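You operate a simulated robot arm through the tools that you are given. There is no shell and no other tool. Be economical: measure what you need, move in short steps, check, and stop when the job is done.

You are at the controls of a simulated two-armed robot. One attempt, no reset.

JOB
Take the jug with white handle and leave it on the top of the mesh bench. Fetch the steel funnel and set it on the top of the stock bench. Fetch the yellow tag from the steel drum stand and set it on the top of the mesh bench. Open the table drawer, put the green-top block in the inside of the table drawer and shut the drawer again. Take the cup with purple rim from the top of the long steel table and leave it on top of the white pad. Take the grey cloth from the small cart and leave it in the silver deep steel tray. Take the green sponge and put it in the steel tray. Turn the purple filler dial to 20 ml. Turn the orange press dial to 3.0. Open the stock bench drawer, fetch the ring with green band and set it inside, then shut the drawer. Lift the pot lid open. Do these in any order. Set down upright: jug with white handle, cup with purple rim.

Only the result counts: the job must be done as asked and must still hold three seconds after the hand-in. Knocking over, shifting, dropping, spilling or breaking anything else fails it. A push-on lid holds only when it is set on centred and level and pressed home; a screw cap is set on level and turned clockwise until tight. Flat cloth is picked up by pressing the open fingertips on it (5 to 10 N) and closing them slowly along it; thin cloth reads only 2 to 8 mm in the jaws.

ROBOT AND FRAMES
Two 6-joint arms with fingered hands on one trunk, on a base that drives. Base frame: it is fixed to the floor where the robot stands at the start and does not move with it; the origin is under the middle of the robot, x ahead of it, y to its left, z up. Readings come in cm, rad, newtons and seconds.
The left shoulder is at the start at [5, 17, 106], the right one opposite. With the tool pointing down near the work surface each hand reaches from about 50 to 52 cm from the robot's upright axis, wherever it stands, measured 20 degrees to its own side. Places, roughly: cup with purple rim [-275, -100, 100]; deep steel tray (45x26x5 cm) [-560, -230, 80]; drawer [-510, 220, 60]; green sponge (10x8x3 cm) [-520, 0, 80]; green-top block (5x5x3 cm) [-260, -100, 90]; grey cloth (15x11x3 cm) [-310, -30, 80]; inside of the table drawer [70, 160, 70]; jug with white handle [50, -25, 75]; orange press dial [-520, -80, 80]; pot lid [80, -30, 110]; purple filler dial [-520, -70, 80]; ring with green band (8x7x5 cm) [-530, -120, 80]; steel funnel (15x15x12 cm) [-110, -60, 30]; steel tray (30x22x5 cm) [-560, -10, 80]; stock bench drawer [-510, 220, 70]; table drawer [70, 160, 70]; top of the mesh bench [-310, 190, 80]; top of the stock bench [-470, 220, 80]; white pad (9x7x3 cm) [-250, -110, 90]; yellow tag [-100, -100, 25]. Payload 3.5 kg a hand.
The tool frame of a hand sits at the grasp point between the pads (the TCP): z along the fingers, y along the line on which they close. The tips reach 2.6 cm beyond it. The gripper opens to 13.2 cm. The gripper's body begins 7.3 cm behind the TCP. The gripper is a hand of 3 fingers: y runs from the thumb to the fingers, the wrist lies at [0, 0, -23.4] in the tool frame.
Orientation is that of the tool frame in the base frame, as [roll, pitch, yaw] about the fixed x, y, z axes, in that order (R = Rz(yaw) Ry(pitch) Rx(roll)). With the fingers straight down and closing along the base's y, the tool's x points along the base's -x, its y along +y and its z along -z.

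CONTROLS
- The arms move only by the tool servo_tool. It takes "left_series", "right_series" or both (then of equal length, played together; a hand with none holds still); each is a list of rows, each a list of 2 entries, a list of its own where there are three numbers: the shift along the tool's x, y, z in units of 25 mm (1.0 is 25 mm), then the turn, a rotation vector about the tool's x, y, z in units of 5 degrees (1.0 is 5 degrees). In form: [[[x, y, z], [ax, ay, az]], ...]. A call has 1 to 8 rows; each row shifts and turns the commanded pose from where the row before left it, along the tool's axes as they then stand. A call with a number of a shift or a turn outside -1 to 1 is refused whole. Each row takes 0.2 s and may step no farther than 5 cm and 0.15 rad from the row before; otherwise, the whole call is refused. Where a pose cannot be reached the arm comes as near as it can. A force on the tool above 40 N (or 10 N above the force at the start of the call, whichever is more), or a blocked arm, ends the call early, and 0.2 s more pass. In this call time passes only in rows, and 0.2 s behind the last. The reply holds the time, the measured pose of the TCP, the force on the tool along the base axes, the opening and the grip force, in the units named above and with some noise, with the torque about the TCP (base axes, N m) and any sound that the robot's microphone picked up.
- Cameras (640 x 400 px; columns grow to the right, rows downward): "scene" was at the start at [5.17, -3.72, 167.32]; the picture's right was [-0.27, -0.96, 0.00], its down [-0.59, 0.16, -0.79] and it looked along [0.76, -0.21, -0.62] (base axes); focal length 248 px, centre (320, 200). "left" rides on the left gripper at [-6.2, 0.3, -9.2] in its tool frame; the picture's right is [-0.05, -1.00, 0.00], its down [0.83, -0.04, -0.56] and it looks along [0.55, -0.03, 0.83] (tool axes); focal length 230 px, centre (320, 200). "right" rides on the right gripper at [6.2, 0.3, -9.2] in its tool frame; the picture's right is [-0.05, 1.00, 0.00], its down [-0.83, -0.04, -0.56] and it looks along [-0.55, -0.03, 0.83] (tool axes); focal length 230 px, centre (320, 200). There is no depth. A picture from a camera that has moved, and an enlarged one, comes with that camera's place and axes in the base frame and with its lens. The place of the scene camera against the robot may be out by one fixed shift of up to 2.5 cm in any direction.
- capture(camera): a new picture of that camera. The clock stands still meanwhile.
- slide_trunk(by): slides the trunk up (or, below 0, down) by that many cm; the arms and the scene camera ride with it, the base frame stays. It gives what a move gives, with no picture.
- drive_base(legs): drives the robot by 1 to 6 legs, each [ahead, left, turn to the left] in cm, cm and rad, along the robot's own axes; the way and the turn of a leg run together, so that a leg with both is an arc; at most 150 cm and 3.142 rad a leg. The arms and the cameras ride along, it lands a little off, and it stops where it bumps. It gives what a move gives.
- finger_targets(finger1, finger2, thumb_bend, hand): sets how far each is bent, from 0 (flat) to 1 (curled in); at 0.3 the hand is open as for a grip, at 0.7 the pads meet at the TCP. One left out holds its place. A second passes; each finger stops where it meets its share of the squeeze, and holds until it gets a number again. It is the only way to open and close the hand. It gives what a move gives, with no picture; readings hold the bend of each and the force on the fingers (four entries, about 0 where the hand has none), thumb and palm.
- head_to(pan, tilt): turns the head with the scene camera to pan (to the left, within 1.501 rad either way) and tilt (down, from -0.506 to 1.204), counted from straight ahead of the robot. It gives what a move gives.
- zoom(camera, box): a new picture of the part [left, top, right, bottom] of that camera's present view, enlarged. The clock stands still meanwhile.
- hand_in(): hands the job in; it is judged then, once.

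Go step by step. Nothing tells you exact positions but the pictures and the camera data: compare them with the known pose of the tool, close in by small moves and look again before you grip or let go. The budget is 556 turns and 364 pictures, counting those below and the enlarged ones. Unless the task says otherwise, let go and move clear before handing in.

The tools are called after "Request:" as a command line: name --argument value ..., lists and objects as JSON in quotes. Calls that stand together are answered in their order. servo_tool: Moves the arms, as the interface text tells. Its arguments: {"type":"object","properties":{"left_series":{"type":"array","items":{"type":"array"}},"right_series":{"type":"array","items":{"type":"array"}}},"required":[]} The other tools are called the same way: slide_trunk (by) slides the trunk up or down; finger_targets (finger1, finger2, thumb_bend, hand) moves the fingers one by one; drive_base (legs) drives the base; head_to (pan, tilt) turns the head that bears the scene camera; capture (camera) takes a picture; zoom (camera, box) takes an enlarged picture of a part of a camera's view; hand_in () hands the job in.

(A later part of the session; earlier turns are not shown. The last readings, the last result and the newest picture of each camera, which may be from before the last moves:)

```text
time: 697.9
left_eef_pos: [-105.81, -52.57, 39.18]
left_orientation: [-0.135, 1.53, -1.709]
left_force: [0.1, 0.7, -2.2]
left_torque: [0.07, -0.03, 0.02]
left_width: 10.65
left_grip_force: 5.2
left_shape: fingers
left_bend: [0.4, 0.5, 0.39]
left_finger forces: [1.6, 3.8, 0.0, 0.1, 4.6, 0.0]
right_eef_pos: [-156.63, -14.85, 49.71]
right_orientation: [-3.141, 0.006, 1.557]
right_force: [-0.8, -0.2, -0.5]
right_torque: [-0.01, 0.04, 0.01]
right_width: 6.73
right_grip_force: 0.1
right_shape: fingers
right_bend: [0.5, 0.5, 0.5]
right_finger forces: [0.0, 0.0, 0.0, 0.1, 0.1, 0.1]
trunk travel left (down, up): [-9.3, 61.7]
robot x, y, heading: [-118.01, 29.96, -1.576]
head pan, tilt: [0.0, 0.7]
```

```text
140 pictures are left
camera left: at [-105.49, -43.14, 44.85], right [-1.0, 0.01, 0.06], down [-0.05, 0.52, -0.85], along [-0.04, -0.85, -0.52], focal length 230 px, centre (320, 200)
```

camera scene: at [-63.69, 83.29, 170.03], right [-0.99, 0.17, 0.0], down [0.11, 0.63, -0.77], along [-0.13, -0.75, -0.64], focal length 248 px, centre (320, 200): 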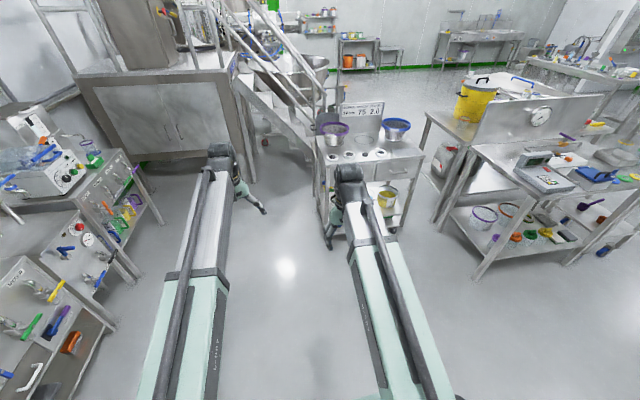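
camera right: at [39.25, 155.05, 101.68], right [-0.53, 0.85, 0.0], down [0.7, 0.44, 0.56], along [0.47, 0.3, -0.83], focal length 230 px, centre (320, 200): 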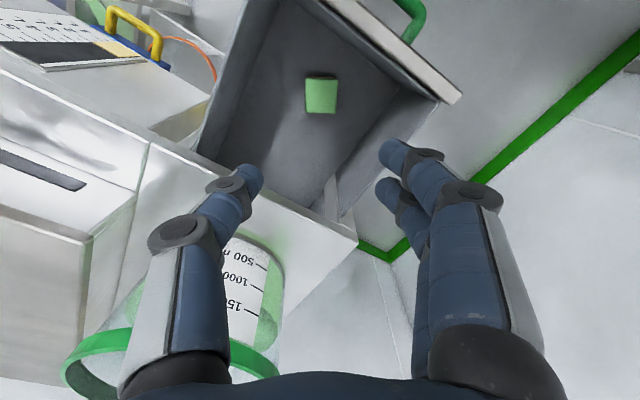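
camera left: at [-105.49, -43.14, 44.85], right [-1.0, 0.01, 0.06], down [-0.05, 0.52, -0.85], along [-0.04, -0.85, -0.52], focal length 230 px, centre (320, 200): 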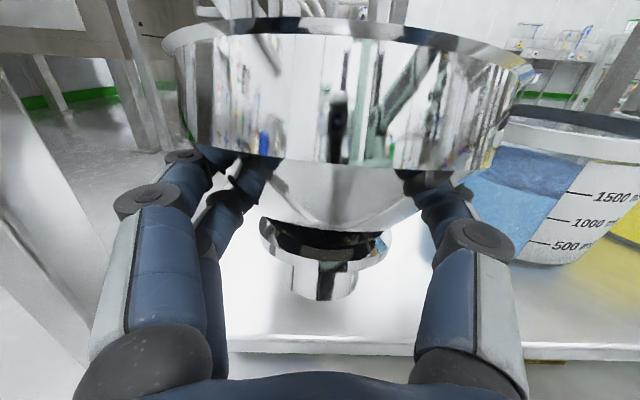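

The funnel is well held. I back out, raise the trunk and set off for the stock bench.

Request:
drive_base --legs '[[-35, 0, 0]]'

Request:
slide_trunk --by 38

Request:
slide_trunk --by 23

Request:
drive_base --legs '[[0, 0, -1.566], [130, 0, 0], [130, 0, 0], [80, 0, 0]]'

Request:
capture --camera "left"

```text
time: 700.1
left_eef_pos: [-105.83, -17.74, 39.14]
left_orientation: [-0.135, 1.532, -1.713]
left_force: [-0.1, -0.8, -2.0]
left_torque: [0.04, -0.04, 0.02]
left_width: 10.65
left_grip_force: 5.2
left_shape: fingers
left_bend: [0.4, 0.5, 0.39]
left_finger forces: [1.5, 3.9, 0.1, 0.0, 4.6, 0.1]
right_eef_pos: [-156.51, 20.03, 49.77]
right_orientation: [3.141, 0.006, 1.555]
right_force: [0.2, 0.1, 0.1]
right_torque: [-0.02, 0.0, 0.01]
right_width: 6.72
right_grip_force: 0.0
right_shape: fingers
right_bend: [0.5, 0.5, 0.5]
right_finger forces: [0.0, 0.0, 0.1, 0.0, 0.0, 0.1]
trunk travel left (down, up): [-9.3, 61.7]
robot x, y, heading: [-117.86, 64.64, -1.581]
head pan, tilt: [0.0, 0.7]
```

```text
time: 703.8
left_eef_pos: [-105.92, -17.77, 77.12]
left_orientation: [-0.136, 1.531, -1.714]
left_force: [0.3, -0.1, -2.2]
left_torque: [0.04, -0.01, 0.0]
left_width: 10.64
left_grip_force: 5.2
left_shape: fingers
left_bend: [0.4, 0.5, 0.39]
left_finger forces: [1.4, 3.8, 0.0, 0.0, 4.7, 0.0]
right_eef_pos: [-156.5, 20.06, 87.63]
right_orientation: [3.14, 0.006, 1.555]
right_force: [-0.2, 0.8, 0.4]
right_torque: [0.01, -0.01, 0.01]
right_width: 6.75
right_grip_force: 0.0
right_shape: fingers
right_bend: [0.5, 0.5, 0.5]
right_finger forces: [0.1, 0.1, 0.1, 0.0, 0.1, 0.0]
trunk travel left (down, up): [-47.3, 23.7]
robot x, y, heading: [-117.97, 64.67, -1.582]
head pan, tilt: [0.0, 0.7]
```

```text
time: 706.2
left_eef_pos: [-105.84, -17.64, 100.21]
left_orientation: [-0.136, 1.53, -1.714]
left_force: [0.7, 0.1, -1.9]
left_torque: [0.05, -0.01, 0.02]
left_width: 10.64
left_grip_force: 4.5
left_shape: fingers
left_bend: [0.4, 0.5, 0.39]
left_finger forces: [1.4, 3.8, 0.0, 0.0, 4.6, 0.0]
right_eef_pos: [-156.59, 20.06, 110.64]
right_orientation: [3.142, 0.006, 1.555]
right_force: [0.2, -0.3, 0.1]
right_torque: [-0.01, 0.01, -0.02]
right_width: 6.71
right_grip_force: 0.0
right_shape: fingers
right_bend: [0.5, 0.5, 0.5]
right_finger forces: [0.0, 0.1, 0.0, 0.0, 0.1, 0.0]
trunk travel left (down, up): [-70.3, 0.7]
robot x, y, heading: [-117.44, 64.76, -1.575]
head pan, tilt: [0.0, 0.7]
```

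```text
time: 726.3
left_eef_pos: [-535.52, 58.52, 100.18]
left_orientation: [-0.138, 1.533, 2.98]
left_force: [0.3, -0.1, -2.3]
left_torque: [-0.02, -0.04, 0.03]
left_width: 10.57
left_grip_force: 4.3
left_shape: fingers
left_bend: [0.4, 0.5, 0.39]
left_finger forces: [1.1, 3.9, 0.0, 0.1, 4.3, 0.0]
right_eef_pos: [-496.8, 108.79, 110.68]
right_orientation: [3.141, 0.006, -0.033]
right_force: [0.4, -0.4, -0.1]
right_torque: [-0.04, -0.02, -0.02]
right_width: 6.75
right_grip_force: 0.1
right_shape: fingers
right_bend: [0.5, 0.5, 0.5]
right_finger forces: [0.0, 0.1, 0.0, 0.1, 0.1, 0.0]
trunk travel left (down, up): [-70.3, 0.7]
robot x, y, heading: [-452.77, 69.01, 3.119]
head pan, tilt: [0.0, 0.7]
```

```text
139 pictures are left
camera left: at [-526.07, 57.99, 105.8], right [0.03, 1.0, 0.06], down [0.52, 0.04, -0.85], along [-0.85, 0.05, -0.52], focal length 230 px, centre (320, 200)
```

left: 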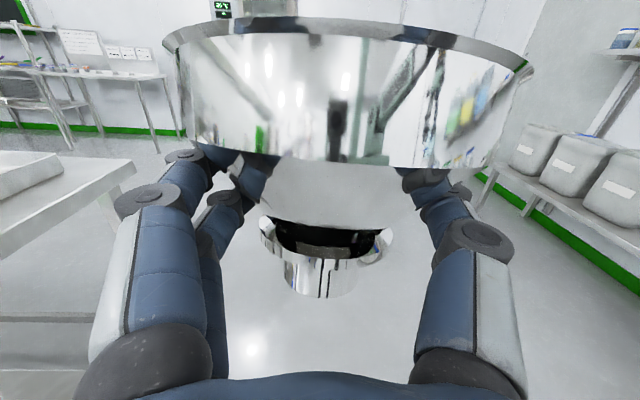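

The funnel travels well. I turn to face the stock bench and look.

Request:
drive_base --legs '[[0, 0, -1.548]]'

Request:
head_to --pan 0.0 --tilt 0.6

Request:
capture --camera "scene"

Request:
capture --camera "left"

```text
time: 730.5
left_eef_pos: [-465.44, 151.45, 100.15]
left_orientation: [-0.136, 1.533, 1.44]
left_force: [-0.8, 0.6, -2.6]
left_torque: [-0.03, -0.01, 0.0]
left_width: 10.52
left_grip_force: 4.8
left_shape: fingers
left_bend: [0.41, 0.51, 0.39]
left_finger forces: [1.1, 3.9, 0.0, 0.1, 4.3, 0.0]
right_eef_pos: [-414.32, 114.27, 110.68]
right_orientation: [-3.141, 0.009, -1.577]
right_force: [0.5, 0.2, -0.5]
right_torque: [-0.04, 0.02, 0.03]
right_width: 6.74
right_grip_force: 0.0
right_shape: fingers
right_bend: [0.5, 0.5, 0.5]
right_finger forces: [0.0, 0.1, 0.1, 0.0, 0.1, 0.1]
trunk travel left (down, up): [-70.3, 0.7]
robot x, y, heading: [-452.52, 69.07, 1.576]
head pan, tilt: [0.0, 0.7]
```

```text
time: 731.2
left_eef_pos: [-465.58, 151.45, 100.16]
left_orientation: [-0.14, 1.534, 1.436]
left_force: [-0.2, -0.7, -2.5]
left_torque: [-0.08, -0.02, -0.03]
left_width: 10.54
left_grip_force: 4.7
left_shape: fingers
left_bend: [0.41, 0.51, 0.39]
left_finger forces: [1.0, 3.9, 0.1, 0.0, 4.1, 0.0]
right_eef_pos: [-414.41, 114.19, 110.82]
right_orientation: [3.139, 0.002, -1.576]
right_force: [0.0, -0.6, 0.0]
right_torque: [-0.03, 0.01, 0.0]
right_width: 6.72
right_grip_force: 0.0
right_shape: fingers
right_bend: [0.5, 0.5, 0.5]
right_finger forces: [0.0, 0.0, 0.0, 0.0, 0.0, 0.0]
trunk travel left (down, up): [-70.3, 0.7]
robot x, y, heading: [-452.86, 68.94, 1.573]
head pan, tilt: [0.0, 0.6]
```

```text
138 pictures are left
camera scene: at [-451.87, 72.47, 170.69], right [1.0, 0.0, 0.0], down [0.0, -0.57, -0.82], along [0.0, 0.82, -0.57], focal length 248 px, centre (320, 200)
```

scene: 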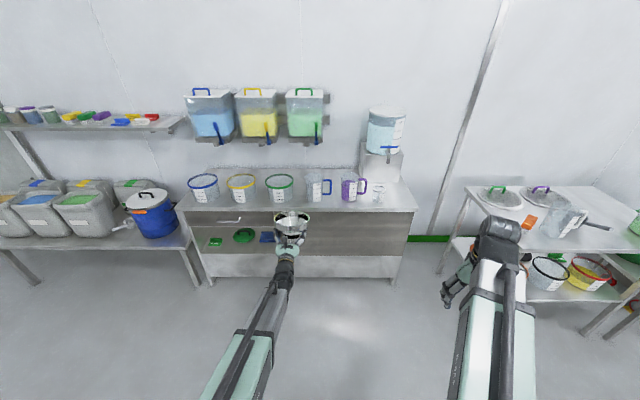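

```text
137 pictures are left
camera left: at [-465.9, 141.89, 105.82], right [1.0, 0.0, 0.06], down [0.05, -0.52, -0.85], along [0.03, 0.85, -0.52], focal length 230 px, centre (320, 200)
```

left: 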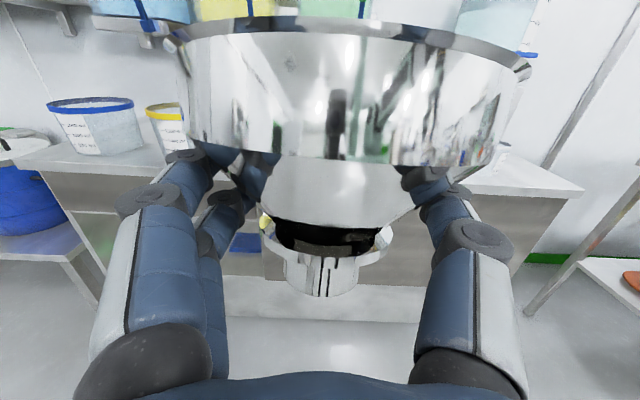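

Request:
zoom --camera "scene" --box '[180, 140, 430, 240]'

Request:
zoom --camera "scene" --box '[450, 160, 640, 280]'

```text
2.56 times, centred on (305, 190) of scene
camera zoom: at [-451.87, 72.47, 170.69], right [1.0, 0.0, 0.0], down [0.0, -0.57, -0.82], along [0.0, 0.82, -0.57], focal length 634 px, centre (358, 226)
```

zoom: 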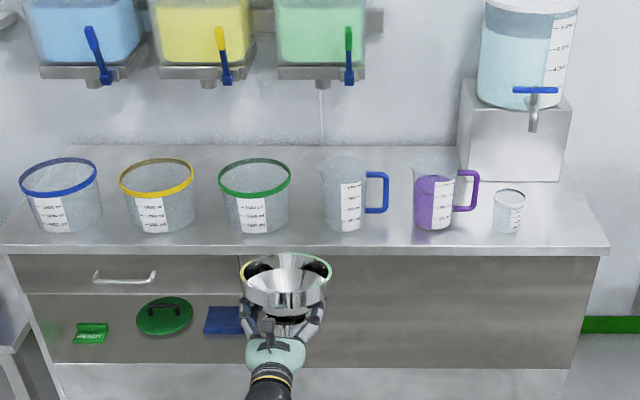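

```text
3.33 times, centred on (545, 220) of scene
camera zoom: at [-451.87, 72.47, 170.69], right [1.0, 0.0, 0.0], down [0.0, -0.57, -0.82], along [0.0, 0.82, -0.57], focal length 826 px, centre (-430, 133)
```

zoom: 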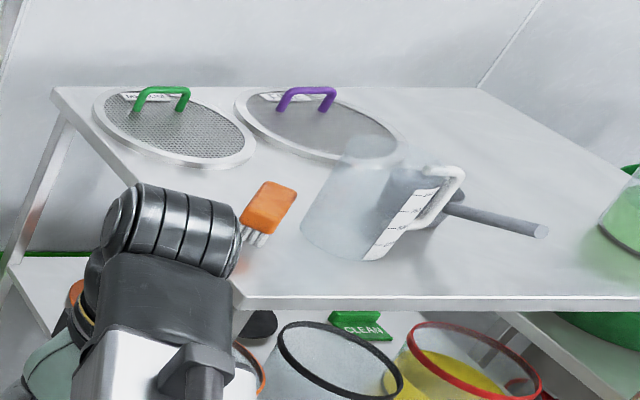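

The right front corner of the stock bench, near [-397, 207], is free. I tuck the right hand inwards (clear of the jug on the mesh bench) and move there with the trunk still up.

Request:
servo_tool --right_series '[[[0, 1, 0], [0, 0, 0]], [[0, 1, 0], [0, 0, 0]], [[0, 1, 0], [0, 0, 0]], [[0, 1, 0], [0, 0, 0]], [[0, 1, 0], [0, 0, 0]], [[0, 1, 0], [0, 0, 0]], [[0, 1, 0], [0, 0, 0]], [[0, 1, 0], [0, 0, 0]]]'

Request:
drive_base --legs '[[0, -68, 0], [30, 0, 0]]'

Request:
capture --camera "left"

Request:
capture --camera "scene"

```text
time: 733.0
left_eef_pos: [-465.49, 151.19, 100.14]
left_orientation: [-0.143, 1.533, 1.433]
left_force: [0.3, -0.7, -2.7]
left_torque: [-0.06, -0.01, -0.01]
left_width: 10.52
left_grip_force: 4.2
left_shape: fingers
left_bend: [0.41, 0.51, 0.39]
left_finger forces: [0.9, 3.9, 0.0, 0.1, 4.1, 0.0]
right_eef_pos: [-434.39, 114.68, 110.66]
right_orientation: [3.141, 0.003, -1.574]
right_force: [-0.2, -0.5, 0.1]
right_torque: [0.01, 0.01, 0.02]
right_width: 6.71
right_grip_force: 0.2
right_shape: fingers
right_bend: [0.5, 0.5, 0.5]
right_finger forces: [0.1, 0.1, 0.1, 0.0, 0.1, 0.1]
right hand out of reach, approached as far as the arm can: row 7
trunk travel left (down, up): [-70.3, 0.7]
robot x, y, heading: [-452.61, 69.06, 1.576]
head pan, tilt: [0.0, 0.6]
```

```text
time: 738.3
left_eef_pos: [-399.31, 181.25, 100.11]
left_orientation: [-0.141, 1.532, 1.431]
left_force: [0.8, 0.1, -2.1]
left_torque: [-0.04, 0.0, -0.01]
left_width: 10.52
left_grip_force: 4.8
left_shape: fingers
left_bend: [0.41, 0.51, 0.4]
left_finger forces: [1.1, 3.9, 0.0, 0.0, 4.1, 0.0]
right_eef_pos: [-368.2, 144.52, 110.83]
right_orientation: [3.14, -0.001, -1.578]
right_force: [0.3, 0.1, 0.0]
right_torque: [-0.05, 0.01, 0.0]
right_width: 6.73
right_grip_force: 0.0
right_shape: fingers
right_bend: [0.5, 0.5, 0.5]
right_finger forces: [0.1, 0.2, 0.1, 0.1, 0.0, 0.1]
trunk travel left (down, up): [-70.3, 0.7]
robot x, y, heading: [-386.78, 98.64, 1.574]
head pan, tilt: [0.0, 0.6]
```

```text
134 pictures are left
camera left: at [-399.74, 171.83, 105.75], right [1.0, 0.0, 0.06], down [0.05, -0.52, -0.85], along [0.03, 0.85, -0.52], focal length 230 px, centre (320, 200)
```

left: 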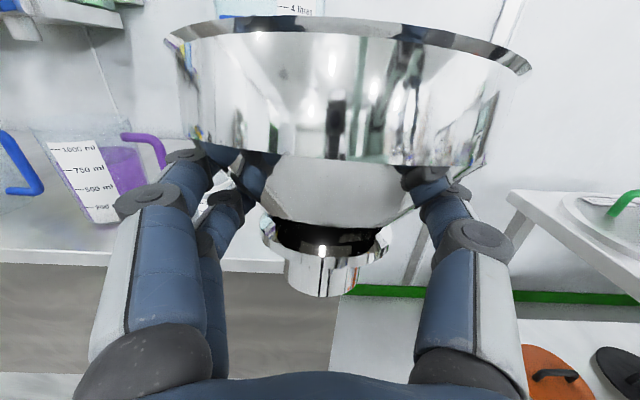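

```text
133 pictures are left
camera scene: at [-385.92, 102.43, 170.68], right [1.0, 0.0, 0.0], down [0.0, -0.57, -0.82], along [0.0, 0.82, -0.57], focal length 248 px, centre (320, 200)
```

scene: 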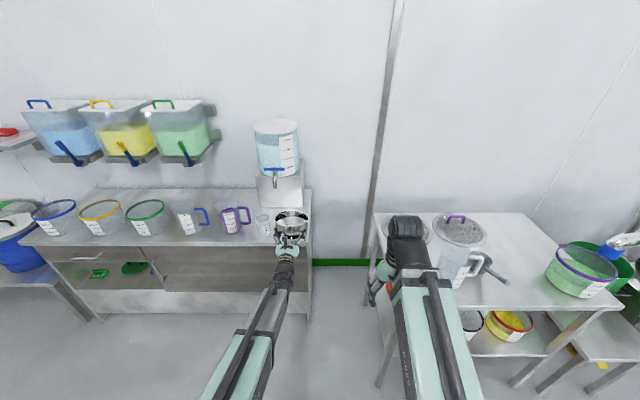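

I shift 3 cm left and move in over the corner, then lower with the arm.

Request:
drive_base --legs '[[26.5, 3.2, 0]]'

Request:
servo_tool --left_series '[[[1, 0, 0], [0, 0, 0]], [[1, 0, 0], [0, 0, 0]], [[1, 0, 0], [0, 0, 0]], [[1, 0, 0], [0, 0, 0]]]'

Request:
capture --camera "left"

Request:
zoom --camera "scene" --box '[200, 180, 360, 300]'

```text
time: 740.1
left_eef_pos: [-402.94, 207.6, 99.96]
left_orientation: [-0.145, 1.532, 1.427]
left_force: [-0.1, 0.6, -2.4]
left_torque: [-0.06, 0.0, -0.03]
left_width: 10.51
left_grip_force: 4.8
left_shape: fingers
left_bend: [0.41, 0.51, 0.4]
left_finger forces: [0.9, 3.9, 0.1, 0.1, 4.2, 0.0]
right_eef_pos: [-371.77, 170.9, 110.75]
right_orientation: [-3.14, 0.001, -1.574]
right_force: [-0.4, -0.3, 0.0]
right_torque: [0.02, 0.03, -0.01]
right_width: 6.73
right_grip_force: 0.1
right_shape: fingers
right_bend: [0.5, 0.5, 0.5]
right_finger forces: [0.0, 0.0, 0.0, 0.0, 0.1, 0.0]
trunk travel left (down, up): [-70.3, 0.7]
robot x, y, heading: [-389.92, 125.0, 1.571]
head pan, tilt: [0.0, 0.6]
```

```text
time: 741.1
left_eef_pos: [-402.73, 207.82, 90.02]
left_orientation: [-0.13, 1.532, 1.445]
left_force: [-0.4, 0.2, -1.3]
left_torque: [-0.05, 0.01, 0.03]
left_width: 10.5
left_grip_force: 4.3
left_shape: fingers
left_bend: [0.41, 0.51, 0.4]
left_finger forces: [0.9, 3.8, 0.0, 0.0, 4.1, 0.0]
right_eef_pos: [-371.66, 170.75, 110.79]
right_orientation: [-3.141, 0.003, -1.575]
right_force: [-0.5, -0.2, 0.2]
right_torque: [-0.05, -0.03, -0.02]
right_width: 6.73
right_grip_force: 0.1
right_shape: fingers
right_bend: [0.5, 0.5, 0.5]
right_finger forces: [0.1, 0.0, 0.0, 0.1, 0.0, 0.1]
trunk travel left (down, up): [-70.3, 0.7]
robot x, y, heading: [-390.07, 125.22, 1.573]
head pan, tilt: [0.0, 0.6]
```

```text
132 pictures are left
camera left: at [-403.12, 198.4, 95.72], right [1.0, 0.0, 0.06], down [0.05, -0.52, -0.85], along [0.03, 0.85, -0.52], focal length 230 px, centre (320, 200)
```

left: 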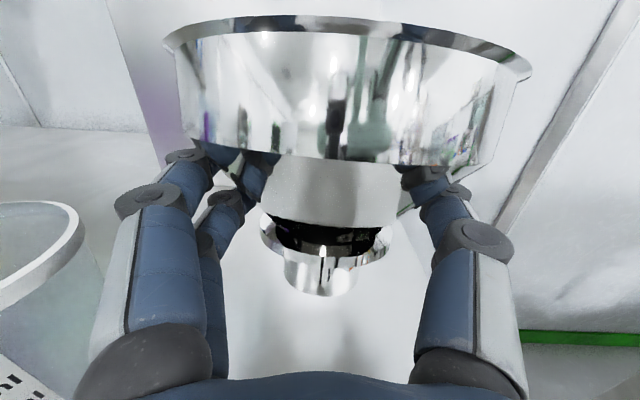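

```text
3.33 times, centred on (280, 240) of scene
camera zoom: at [-389.25, 128.62, 170.69], right [1.0, 0.0, 0.0], down [0.0, -0.57, -0.82], along [0.0, 0.82, -0.57], focal length 826 px, centre (453, 67)
```

zoom: 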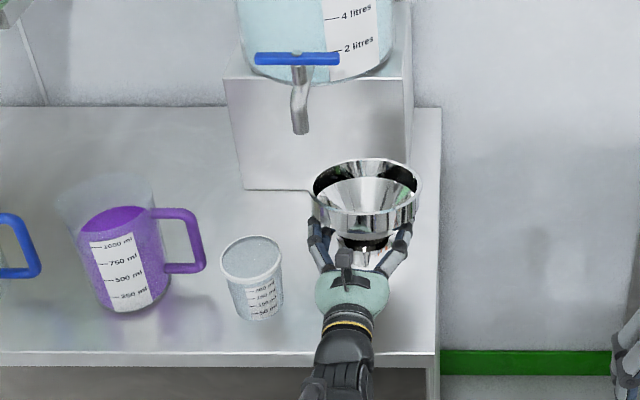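

Request:
servo_tool --left_series '[[[0.5, 0, 0], [0, 0, 0]], [[0.4, 0, 0], [0, 0, 0]], [[0.3, 0, 0], [0, 0, 0]], [[0.2, 0, 0], [0, 0, 0]], [[0.2, 0, 0], [0, 0, 0]]]'

Request:
capture --camera "left"

```text
time: 742.4
left_eef_pos: [-402.75, 208.18, 86.24]
left_orientation: [-0.14, 1.532, 1.434]
left_force: [-0.1, -0.5, -0.4]
left_torque: [-0.01, 0.04, 0.0]
left_width: 9.92
left_grip_force: 2.3
left_shape: fingers
left_bend: [0.42, 0.52, 0.41]
left_finger forces: [0.2, 2.0, 0.1, 0.0, 1.5, 0.0]
right_eef_pos: [-371.62, 170.81, 110.76]
right_orientation: [-3.141, 0.002, -1.577]
right_force: [0.4, 0.4, 0.0]
right_torque: [0.05, 0.0, 0.0]
right_width: 6.72
right_grip_force: 0.1
right_shape: fingers
right_bend: [0.5, 0.5, 0.5]
right_finger forces: [0.1, 0.1, 0.0, 0.0, 0.0, 0.1]
trunk travel left (down, up): [-70.3, 0.7]
robot x, y, heading: [-390.17, 125.18, 1.574]
head pan, tilt: [0.0, 0.6]
```

```text
130 pictures are left
camera left: at [-403.16, 198.58, 91.86], right [1.0, 0.0, 0.06], down [0.05, -0.52, -0.85], along [0.03, 0.85, -0.52], focal length 230 px, centre (320, 200)
```

left: 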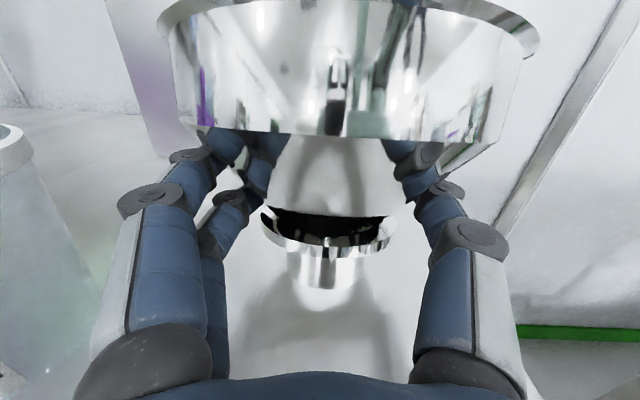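

The spout has touched down and the weight is off the hand. I lower slightly further and open the fingers.

Request:
servo_tool --left_series '[[[0.2, 0, 0], [0, 0, 0]]]'

Request:
finger_targets --hand "left" --finger1 0.36 --finger2 0.42 --thumb_bend 0.36

Request:
finger_targets --hand "left" --finger1 0.2 --finger2 0.2 --thumb_bend 0.2

Request:
capture --camera "left"

```text
time: 742.8
left_eef_pos: [-402.74, 208.08, 85.7]
left_orientation: [-0.138, 1.532, 1.437]
left_force: [-0.4, -1.3, 0.7]
left_torque: [0.02, 0.03, 0.01]
left_width: 9.7
left_grip_force: 0.9
left_shape: fingers
left_bend: [0.42, 0.54, 0.41]
left_finger forces: [0.0, 1.2, 0.0, 0.0, 0.8, 0.1]
right_eef_pos: [-371.7, 170.76, 110.91]
right_orientation: [-3.14, 0.002, -1.575]
right_force: [0.0, -0.5, -0.1]
right_torque: [0.01, 0.0, 0.01]
right_width: 6.72
right_grip_force: 0.0
right_shape: fingers
right_bend: [0.5, 0.5, 0.5]
right_finger forces: [0.0, 0.0, 0.0, 0.0, 0.1, 0.0]
trunk travel left (down, up): [-70.3, 0.7]
robot x, y, heading: [-390.19, 124.85, 1.574]
head pan, tilt: [0.0, 0.6]
```

```text
time: 743.8
left_eef_pos: [-402.7, 208.02, 85.66]
left_orientation: [-0.139, 1.532, 1.435]
left_force: [0.0, -1.0, 0.9]
left_torque: [-0.04, -0.01, 0.01]
left_width: 11.45
left_grip_force: 0.2
left_shape: fingers
left_bend: [0.36, 0.42, 0.36]
left_finger forces: [0.0, 0.0, 0.1, 0.0, 0.2, 0.0]
right_eef_pos: [-371.58, 170.83, 110.83]
right_orientation: [3.141, 0.003, -1.574]
right_force: [-0.4, 0.0, 0.1]
right_torque: [0.0, 0.0, -0.03]
right_width: 6.72
right_grip_force: 0.0
right_shape: fingers
right_bend: [0.5, 0.5, 0.5]
right_finger forces: [0.0, 0.0, 0.1, 0.1, 0.0, 0.0]
trunk travel left (down, up): [-70.3, 0.7]
robot x, y, heading: [-390.4, 125.11, 1.58]
head pan, tilt: [0.0, 0.6]
```

```text
time: 744.8
left_eef_pos: [-402.76, 208.0, 85.56]
left_orientation: [-0.139, 1.533, 1.438]
left_force: [-0.1, 0.0, -0.6]
left_torque: [-0.01, -0.02, -0.04]
left_width: 15.49
left_grip_force: 0.0
left_shape: fingers
left_bend: [0.2, 0.2, 0.2]
left_finger forces: [0.0, 0.1, 0.0, 0.1, 0.1, 0.0]
right_eef_pos: [-371.6, 170.76, 110.69]
right_orientation: [-3.141, 0.002, -1.574]
right_force: [-0.5, -0.1, -0.3]
right_torque: [0.0, 0.02, -0.02]
right_width: 6.75
right_grip_force: 0.1
right_shape: fingers
right_bend: [0.5, 0.5, 0.5]
right_finger forces: [0.1, 0.0, 0.1, 0.0, 0.0, 0.0]
trunk travel left (down, up): [-70.3, 0.7]
robot x, y, heading: [-389.85, 125.0, 1.572]
head pan, tilt: [0.0, 0.6]
```

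```text
129 pictures are left
camera left: at [-403.17, 198.56, 91.34], right [1.0, 0.0, 0.06], down [0.05, -0.52, -0.85], along [0.03, 0.85, -0.52], focal length 230 px, centre (320, 200)
```

left: 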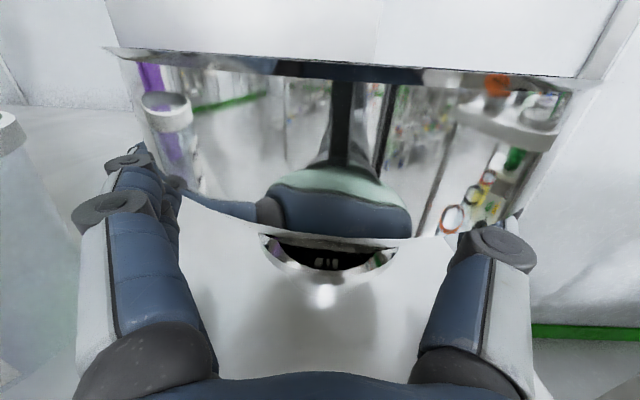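

The funnel stands on its own. I withdraw straight back and check.

Request:
drive_base --legs '[[-20, 0, 0]]'

Request:
capture --camera "left"

Request:
zoom --camera "scene" --box '[180, 160, 380, 290]'

```text
time: 746.3
left_eef_pos: [-403.02, 188.2, 85.77]
left_orientation: [-0.134, 1.532, 1.444]
left_force: [0.1, 0.1, 0.0]
left_torque: [0.0, 0.0, 0.0]
left_width: 15.49
left_grip_force: 0.1
left_shape: fingers
left_bend: [0.2, 0.2, 0.2]
left_finger forces: [0.1, 0.0, 0.0, 0.0, 0.0, 0.0]
right_eef_pos: [-371.79, 150.97, 110.82]
right_orientation: [-3.141, 0.002, -1.57]
right_force: [-0.5, -0.4, 0.8]
right_torque: [0.04, 0.02, 0.02]
right_width: 6.71
right_grip_force: 0.1
right_shape: fingers
right_bend: [0.5, 0.5, 0.5]
right_finger forces: [0.0, 0.1, 0.1, 0.0, 0.0, 0.1]
trunk travel left (down, up): [-70.3, 0.7]
robot x, y, heading: [-389.89, 105.67, 1.576]
head pan, tilt: [0.0, 0.6]
```

```text
128 pictures are left
camera left: at [-403.33, 178.7, 91.44], right [1.0, 0.01, 0.06], down [0.05, -0.52, -0.85], along [0.02, 0.85, -0.52], focal length 230 px, centre (320, 200)
```

left: 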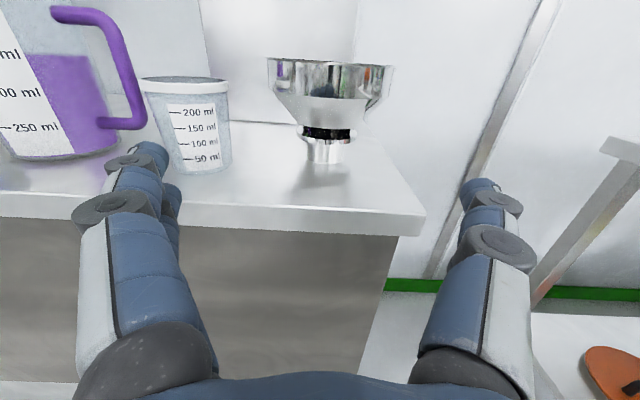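

```text
3.08 times, centred on (280, 225) of scene
camera zoom: at [-389.17, 108.66, 170.7], right [1.0, 0.01, 0.0], down [0.0, -0.56, -0.83], along [-0.01, 0.83, -0.56], focal length 763 px, centre (443, 123)
```

zoom: 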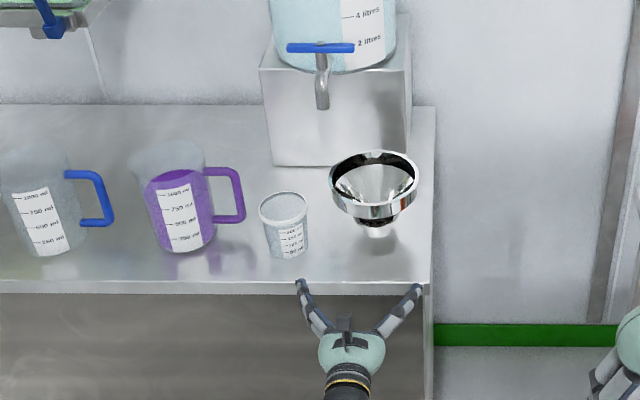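

The funnel stands upright on the stock bench. Last task is the yellow tag: I pitch the left hand 45° down and travel back to the drum stand through the south.

Request:
servo_tool --left_series '[[[0, 0, -1], [0, 0, 0]], [[0, 0, -1], [0, 1, 0]], [[0, 0, -1], [0, 1, 0]], [[0, 0, -1], [0, 1, 0]], [[0, 0, 0], [0, 1, 0]], [[0, 0, 0], [0, 1, 0]], [[0, 0, 0], [0, 1, 0]], [[0, 0, 0], [0, 1, 0]]]'

Request:
servo_tool --left_series '[[[0, 0, 0], [0, 1, 0]], [[0, 0, 0], [0, 1, 0]]]'

Request:
drive_base --legs '[[-30, 0, 0], [0, 63, 0], [-140, 0, 0], [-140, 0, 0], [-125, 0, 0]]'

```text
time: 748.1
left_eef_pos: [-403.56, 178.37, 86.02]
left_orientation: [3.129, 1.078, -1.551]
left_force: [-0.2, 0.1, 0.7]
left_torque: [-0.02, 0.01, 0.03]
left_width: 15.49
left_grip_force: 0.0
left_shape: fingers
left_bend: [0.2, 0.2, 0.2]
left_finger forces: [0.2, 0.1, 0.0, 0.0, 0.0, 0.0]
left hand out of reach, approached as far as the arm can: row 8
right_eef_pos: [-371.77, 151.23, 110.81]
right_orientation: [-3.141, 0.001, -1.57]
right_force: [0.5, -0.1, 0.6]
right_torque: [0.03, 0.01, 0.01]
right_width: 6.71
right_grip_force: 0.0
right_shape: fingers
right_bend: [0.5, 0.5, 0.5]
right_finger forces: [0.1, 0.0, 0.1, 0.1, 0.1, 0.0]
trunk travel left (down, up): [-70.3, 0.7]
robot x, y, heading: [-389.97, 105.32, 1.575]
head pan, tilt: [0.0, 0.6]
```

```text
time: 748.7
left_eef_pos: [-403.54, 178.36, 86.05]
left_orientation: [3.13, 0.905, -1.551]
left_force: [0.3, 0.5, 0.0]
left_torque: [0.02, 0.03, 0.01]
left_width: 15.49
left_grip_force: 0.0
left_shape: fingers
left_bend: [0.2, 0.2, 0.2]
left_finger forces: [0.0, 0.0, 0.1, 0.0, 0.0, 0.0]
right_eef_pos: [-371.71, 151.12, 110.73]
right_orientation: [3.14, 0.002, -1.571]
right_force: [0.3, -1.0, -0.7]
right_torque: [0.02, 0.0, -0.01]
right_width: 6.74
right_grip_force: 0.0
right_shape: fingers
right_bend: [0.5, 0.5, 0.5]
right_finger forces: [0.0, 0.1, 0.0, 0.0, 0.1, 0.0]
trunk travel left (down, up): [-70.3, 0.7]
robot x, y, heading: [-389.77, 105.26, 1.58]
head pan, tilt: [0.0, 0.6]
```

```text
time: 772.9
left_eef_pos: [-458.31, -254.52, 86.01]
left_orientation: [3.132, 0.906, -1.494]
left_force: [0.1, -0.2, 0.5]
left_torque: [0.01, 0.0, -0.01]
left_width: 15.47
left_grip_force: 0.1
left_shape: fingers
left_bend: [0.2, 0.2, 0.2]
left_finger forces: [0.0, 0.0, 0.0, 0.1, 0.0, 0.1]
right_eef_pos: [-425.01, -280.19, 110.84]
right_orientation: [-3.141, 0.002, -1.52]
right_force: [-0.2, 0.1, 0.3]
right_torque: [0.0, 0.01, 0.03]
right_width: 6.74
right_grip_force: 0.2
right_shape: fingers
right_bend: [0.5, 0.5, 0.5]
right_finger forces: [0.1, 0.1, 0.0, 0.0, 0.0, 0.0]
trunk travel left (down, up): [-70.3, 0.7]
robot x, y, heading: [-440.6, -326.69, 1.629]
head pan, tilt: [0.0, 0.6]
```

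Request:
drive_base --legs '[[0, 0, -1.629], [140, 0, 0], [85, 0, 0], [0, 100, 0]]'

Request:
head_to --pan 0.5 --tilt 0.7

Request:
capture --camera "scene"

```text
time: 792.5
left_eef_pos: [-151.83, -198.39, 85.92]
left_orientation: [3.132, 0.907, -3.055]
left_force: [0.0, -0.4, -0.1]
left_torque: [-0.02, -0.03, -0.01]
left_width: 15.51
left_grip_force: 0.0
left_shape: fingers
left_bend: [0.2, 0.2, 0.2]
left_finger forces: [0.0, 0.0, 0.0, 0.0, 0.0, 0.0]
right_eef_pos: [-177.07, -231.71, 110.8]
right_orientation: [3.14, 0.001, -3.081]
right_force: [-0.3, 0.5, 0.0]
right_torque: [-0.02, 0.01, -0.01]
right_width: 6.73
right_grip_force: 0.1
right_shape: fingers
right_bend: [0.5, 0.5, 0.5]
right_finger forces: [0.1, 0.1, 0.1, 0.1, 0.1, 0.0]
trunk travel left (down, up): [-70.3, 0.7]
robot x, y, heading: [-223.79, -216.28, 0.068]
head pan, tilt: [0.0, 0.6]
```

```text
time: 793.4
left_eef_pos: [-151.82, -198.33, 86.01]
left_orientation: [3.131, 0.905, -3.057]
left_force: [0.1, 0.4, -0.3]
left_torque: [-0.03, -0.03, 0.02]
left_width: 15.53
left_grip_force: 0.2
left_shape: fingers
left_bend: [0.2, 0.2, 0.2]
left_finger forces: [0.0, 0.0, 0.0, 0.0, 0.0, 0.0]
right_eef_pos: [-177.16, -231.84, 110.85]
right_orientation: [-3.141, 0.001, -3.081]
right_force: [-0.1, -0.5, 0.2]
right_torque: [0.0, 0.01, 0.05]
right_width: 6.72
right_grip_force: 0.0
right_shape: fingers
right_bend: [0.5, 0.5, 0.5]
right_finger forces: [0.0, 0.0, 0.1, 0.0, 0.0, 0.0]
trunk travel left (down, up): [-70.3, 0.7]
robot x, y, heading: [-223.87, -216.29, 0.073]
head pan, tilt: [0.499, 0.7]
```

```text
126 pictures are left
camera scene: at [-219.75, -213.51, 169.83], right [0.54, -0.84, 0.0], down [-0.54, -0.35, -0.77], along [0.65, 0.41, -0.64], focal length 248 px, centre (320, 200)
```

scene: 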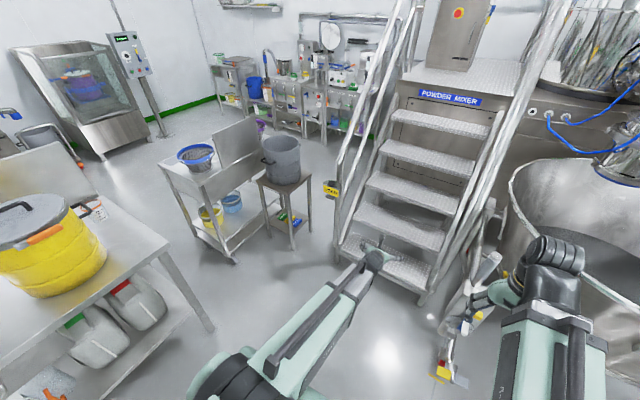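

Request:
zoom --camera "scene" --box '[250, 170, 330, 260]'

```text
4.44 times, centred on (290, 215) of scene
camera zoom: at [-219.75, -213.51, 169.83], right [0.54, -0.84, 0.0], down [-0.54, -0.35, -0.77], along [0.65, 0.41, -0.64], focal length 1102 px, centre (453, 133)
```

zoom: 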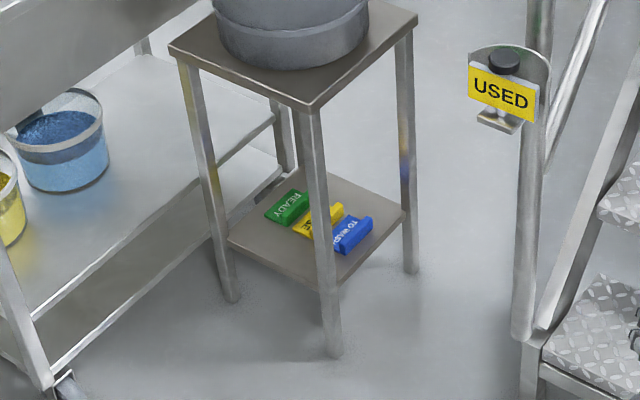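

I work out a safe approach: come at the stool from the south-west, with the left hand yawed so it reaches in through the stool's south side and grips the tag by its ends. First I set that hand orientation here in the open.

Request:
servo_tool --left_series '[[[0, 0, 0], [0, 1, 0]], [[0, 0, 0], [0, 1, 0]], [[0, 0, 0], [-0.894, 0, -0.998]], [[0, 0, 0], [-0.894, 0, -0.998]], [[0, 0, 0], [-0.894, 0, -0.998]], [[0, 0, 0], [-0.894, 0, -0.998]], [[0, 0, 0], [-0.894, 0, -0.998]], [[0, 0, 0], [-0.894, 0, -0.998]]]'

Request:
servo_tool --left_series '[[[0, 0, 0], [-0.894, 0, -0.998]], [[0, 0, 0], [-0.894, 0, -0.998]], [[0, 0, 0], [-0.894, 0, -0.998]]]'

Request:
capture --camera "left"

```text
time: 795.2
left_eef_pos: [-152.14, -200.26, 85.39]
left_orientation: [3.136, 0.733, -2.349]
left_force: [0.7, 0.2, 0.5]
left_torque: [0.0, 0.01, -0.01]
left_width: 15.52
left_grip_force: 0.1
left_shape: fingers
left_bend: [0.2, 0.2, 0.2]
left_finger forces: [0.1, 0.0, 0.1, 0.0, 0.1, 0.1]
left hand out of reach, approached as far as the arm can: row 1, 2
right_eef_pos: [-177.07, -231.82, 110.78]
right_orientation: [-3.14, 0.001, -3.082]
right_force: [-0.1, 0.0, -0.9]
right_torque: [-0.04, 0.0, 0.0]
right_width: 6.72
right_grip_force: 0.1
right_shape: fingers
right_bend: [0.5, 0.5, 0.5]
right_finger forces: [0.0, 0.0, 0.0, 0.1, 0.0, 0.0]
trunk travel left (down, up): [-70.3, 0.7]
robot x, y, heading: [-223.57, -216.33, 0.069]
head pan, tilt: [0.499, 0.7]
```

```text
time: 796.0
left_eef_pos: [-152.28, -200.1, 85.33]
left_orientation: [3.138, 0.739, -1.997]
left_force: [-0.1, 0.4, -0.3]
left_torque: [-0.02, -0.01, -0.02]
left_width: 15.52
left_grip_force: 0.0
left_shape: fingers
left_bend: [0.2, 0.2, 0.2]
left_finger forces: [0.0, 0.0, 0.0, 0.0, 0.0, 0.0]
right_eef_pos: [-177.01, -231.78, 110.8]
right_orientation: [-3.139, 0.001, -3.08]
right_force: [-0.1, 0.5, -0.1]
right_torque: [0.03, -0.02, 0.0]
right_width: 6.72
right_grip_force: 0.0
right_shape: fingers
right_bend: [0.5, 0.5, 0.5]
right_finger forces: [0.1, 0.0, 0.1, 0.0, 0.0, 0.0]
trunk travel left (down, up): [-70.3, 0.7]
robot x, y, heading: [-223.86, -216.43, 0.072]
head pan, tilt: [0.499, 0.7]
```

```text
124 pictures are left
camera left: at [-153.14, -201.59, 96.28], right [0.93, -0.38, 0.03], down [-0.37, -0.92, -0.15], along [0.08, 0.12, -0.99], focal length 230 px, centre (320, 200)
```

left: 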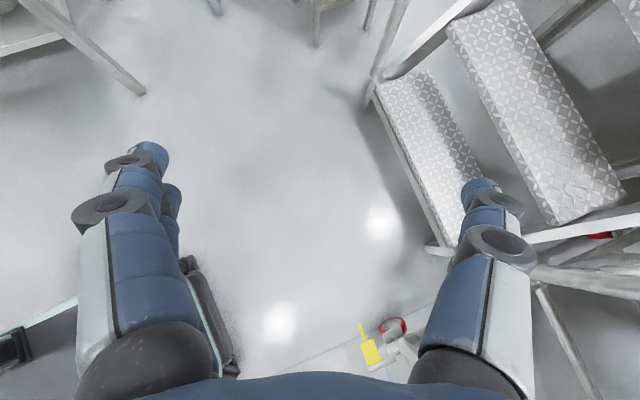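

The orientation is right (the camera now looks straight down). I turn and drive to a staging point south of the stool.

Request:
finger_targets --hand "left" --finger1 0.33 --finger2 0.33 --thumb_bend 0.33

Request:
drive_base --legs '[[0, 0, 0.43], [60, 5, 0]]'

Request:
capture --camera "left"

Request:
capture --camera "scene"

```text
time: 797.0
left_eef_pos: [-152.21, -200.05, 85.46]
left_orientation: [3.14, 0.737, -1.999]
left_force: [-0.3, 0.1, -0.2]
left_torque: [0.0, 0.0, 0.0]
left_width: 12.54
left_grip_force: 0.0
left_shape: fingers
left_bend: [0.33, 0.33, 0.33]
left_finger forces: [0.1, 0.0, 0.0, 0.0, 0.0, 0.0]
right_eef_pos: [-177.14, -231.79, 110.89]
right_orientation: [3.142, 0.002, -3.08]
right_force: [-0.4, 0.1, 0.0]
right_torque: [0.0, 0.02, -0.02]
right_width: 6.73
right_grip_force: 0.1
right_shape: fingers
right_bend: [0.5, 0.5, 0.5]
right_finger forces: [0.1, 0.1, 0.1, 0.1, 0.1, 0.0]
trunk travel left (down, up): [-70.3, 0.7]
robot x, y, heading: [-223.91, -216.3, 0.069]
head pan, tilt: [0.499, 0.7]
```

```text
time: 801.6
left_eef_pos: [-114.84, -139.22, 85.34]
left_orientation: [3.137, 0.736, -1.573]
left_force: [0.4, -0.4, -0.4]
left_torque: [0.04, 0.04, 0.03]
left_width: 12.6
left_grip_force: 0.1
left_shape: fingers
left_bend: [0.33, 0.33, 0.33]
left_finger forces: [0.0, 0.0, 0.1, 0.0, 0.0, 0.1]
right_eef_pos: [-124.55, -178.38, 110.71]
right_orientation: [3.139, 0.0, -2.653]
right_force: [-0.5, -0.8, -0.5]
right_torque: [-0.02, -0.02, 0.0]
right_width: 6.74
right_grip_force: 0.0
right_shape: fingers
right_bend: [0.5, 0.5, 0.5]
right_finger forces: [0.1, 0.0, 0.0, 0.1, 0.1, 0.0]
trunk travel left (down, up): [-70.3, 0.7]
robot x, y, heading: [-173.77, -183.71, 0.493]
head pan, tilt: [0.499, 0.7]
```

```text
123 pictures are left
camera left: at [-115.28, -140.87, 96.26], right [1.0, 0.04, 0.03], down [0.04, -0.99, -0.15], along [0.03, 0.15, -0.99], focal length 230 px, centre (320, 200)
```

left: 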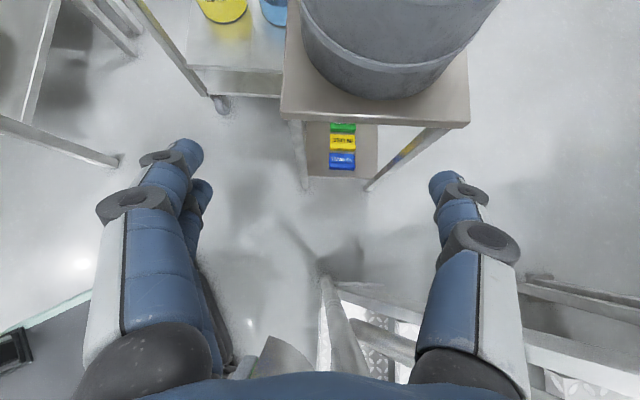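

```text
122 pictures are left
camera scene: at [-171.39, -179.84, 169.83], right [0.84, -0.54, 0.0], down [-0.35, -0.54, -0.76], along [0.42, 0.64, -0.64], focal length 248 px, centre (320, 200)
```

scene: 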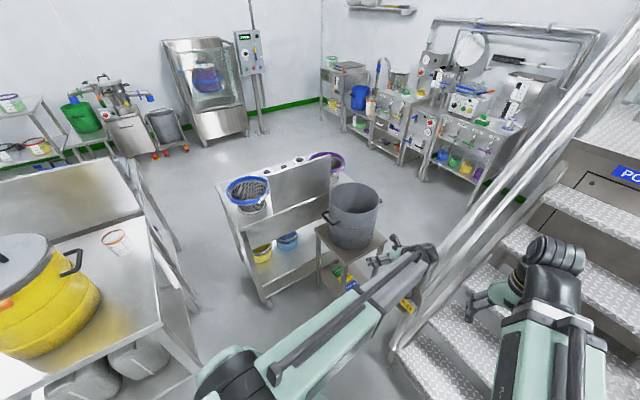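

Request:
zoom --camera "left" --box '[230, 90, 450, 400]'

Request:
zoom --camera "scene" --box '[290, 170, 480, 360]'

```text
1.29 times, centred on (340, 245) of left
camera zoom: at [-115.28, -140.87, 96.26], right [1.0, 0.04, 0.03], down [0.04, -0.99, -0.15], along [0.03, 0.15, -0.99], focal length 297 px, centre (294, 142)
```

zoom: 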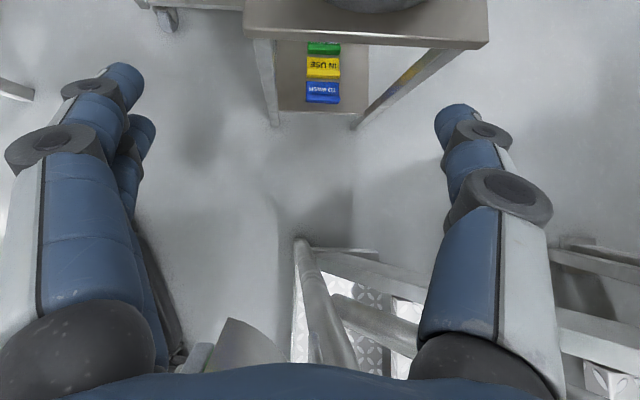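

```text
2.11 times, centred on (385, 265) of scene
camera zoom: at [-171.39, -179.84, 169.83], right [0.84, -0.54, 0.0], down [-0.35, -0.54, -0.76], along [0.42, 0.64, -0.64], focal length 522 px, centre (183, 63)
```

zoom: 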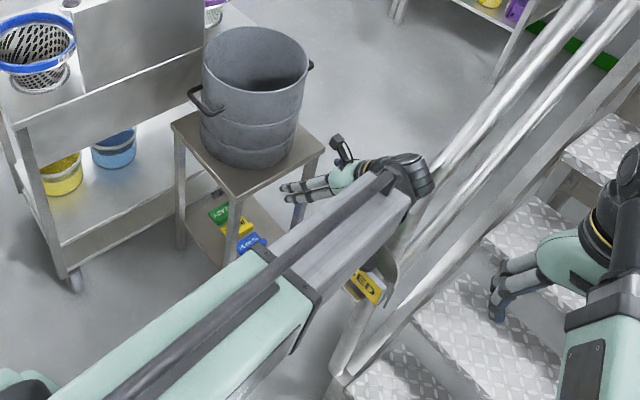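

The tags are aligned along x; the yellow "IN USE" tag is at about [-106.5, -110.5]. I extend the left arm a bit, shift west of the railing post, and lower the trunk.

Request:
servo_tool --left_series '[[[-0.28, -0.7, 0.25], [0, 0, 0]], [[-0.28, -0.7, 0.25], [0, 0, 0]], [[-0.27, -0.7, 0.25], [0, 0, 0]]]'

Request:
drive_base --legs '[[-9, 3, 0]]'

Request:
slide_trunk --by -38

Request:
capture --camera "left"

```text
time: 802.4
left_eef_pos: [-111.51, -136.78, 86.13]
left_orientation: [3.139, 0.737, -1.572]
left_force: [-0.3, -0.2, -0.1]
left_torque: [-0.03, -0.01, -0.02]
left_width: 12.56
left_grip_force: 0.2
left_shape: fingers
left_bend: [0.33, 0.33, 0.33]
left_finger forces: [0.0, 0.0, 0.1, 0.1, 0.0, 0.0]
left hand out of reach, approached as far as the arm can: row 3
right_eef_pos: [-124.55, -178.46, 110.82]
right_orientation: [-3.14, 0.001, -2.653]
right_force: [-0.5, -0.4, 0.0]
right_torque: [-0.02, -0.04, 0.01]
right_width: 6.77
right_grip_force: 0.0
right_shape: fingers
right_bend: [0.5, 0.5, 0.5]
right_finger forces: [0.0, 0.0, 0.0, 0.1, 0.0, 0.0]
trunk travel left (down, up): [-70.3, 0.7]
robot x, y, heading: [-173.47, -183.28, 0.504]
head pan, tilt: [0.499, 0.7]
```

```text
time: 803.6
left_eef_pos: [-120.92, -138.52, 86.19]
left_orientation: [3.141, 0.736, -1.572]
left_force: [-0.3, 0.1, 0.9]
left_torque: [0.0, -0.03, 0.01]
left_width: 12.55
left_grip_force: 0.0
left_shape: fingers
left_bend: [0.33, 0.33, 0.33]
left_finger forces: [0.0, 0.0, 0.1, 0.0, 0.1, 0.0]
right_eef_pos: [-134.03, -180.08, 110.8]
right_orientation: [3.141, 0.003, -2.652]
right_force: [-0.5, -0.4, 0.2]
right_torque: [0.0, -0.04, 0.02]
right_width: 6.74
right_grip_force: 0.2
right_shape: fingers
right_bend: [0.5, 0.5, 0.5]
right_finger forces: [0.0, 0.0, 0.0, 0.0, 0.1, 0.1]
trunk travel left (down, up): [-70.3, 0.7]
robot x, y, heading: [-182.65, -185.4, 0.497]
head pan, tilt: [0.499, 0.7]
```

```text
time: 805.2
left_eef_pos: [-120.98, -138.42, 72.98]
left_orientation: [-3.14, 0.741, -1.571]
left_force: [-11.5, -2.2, 9.8]
left_torque: [-0.66, -1.33, -1.2]
left_width: 12.53
left_grip_force: 0.1
left_shape: fingers
left_bend: [0.33, 0.33, 0.33]
left_finger forces: [0.0, 0.0, 0.0, 0.0, 0.1, 0.1]
right_eef_pos: [-134.04, -180.05, 97.03]
right_orientation: [3.141, 0.002, -2.654]
right_force: [0.0, -0.4, 0.1]
right_torque: [-0.03, 0.0, -0.01]
right_width: 6.72
right_grip_force: 0.1
right_shape: fingers
right_bend: [0.5, 0.5, 0.5]
right_finger forces: [0.1, 0.0, 0.1, 0.1, 0.0, 0.0]
trunk travel left (down, up): [-56.7, 14.3]
robot x, y, heading: [-182.77, -185.3, 0.499]
head pan, tilt: [0.499, 0.7]
stopped: the force on the tool passed its limit at 54 N (the readings are from after the stop); the commanded pose is now the measured one
```

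```text
119 pictures are left
camera left: at [-121.37, -140.12, 83.75], right [1.0, 0.04, 0.04], down [0.04, -0.99, -0.15], along [0.03, 0.15, -0.99], focal length 230 px, centre (320, 200)
```

left: 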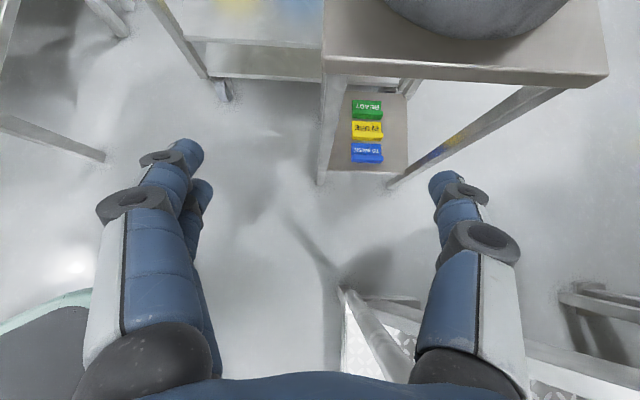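

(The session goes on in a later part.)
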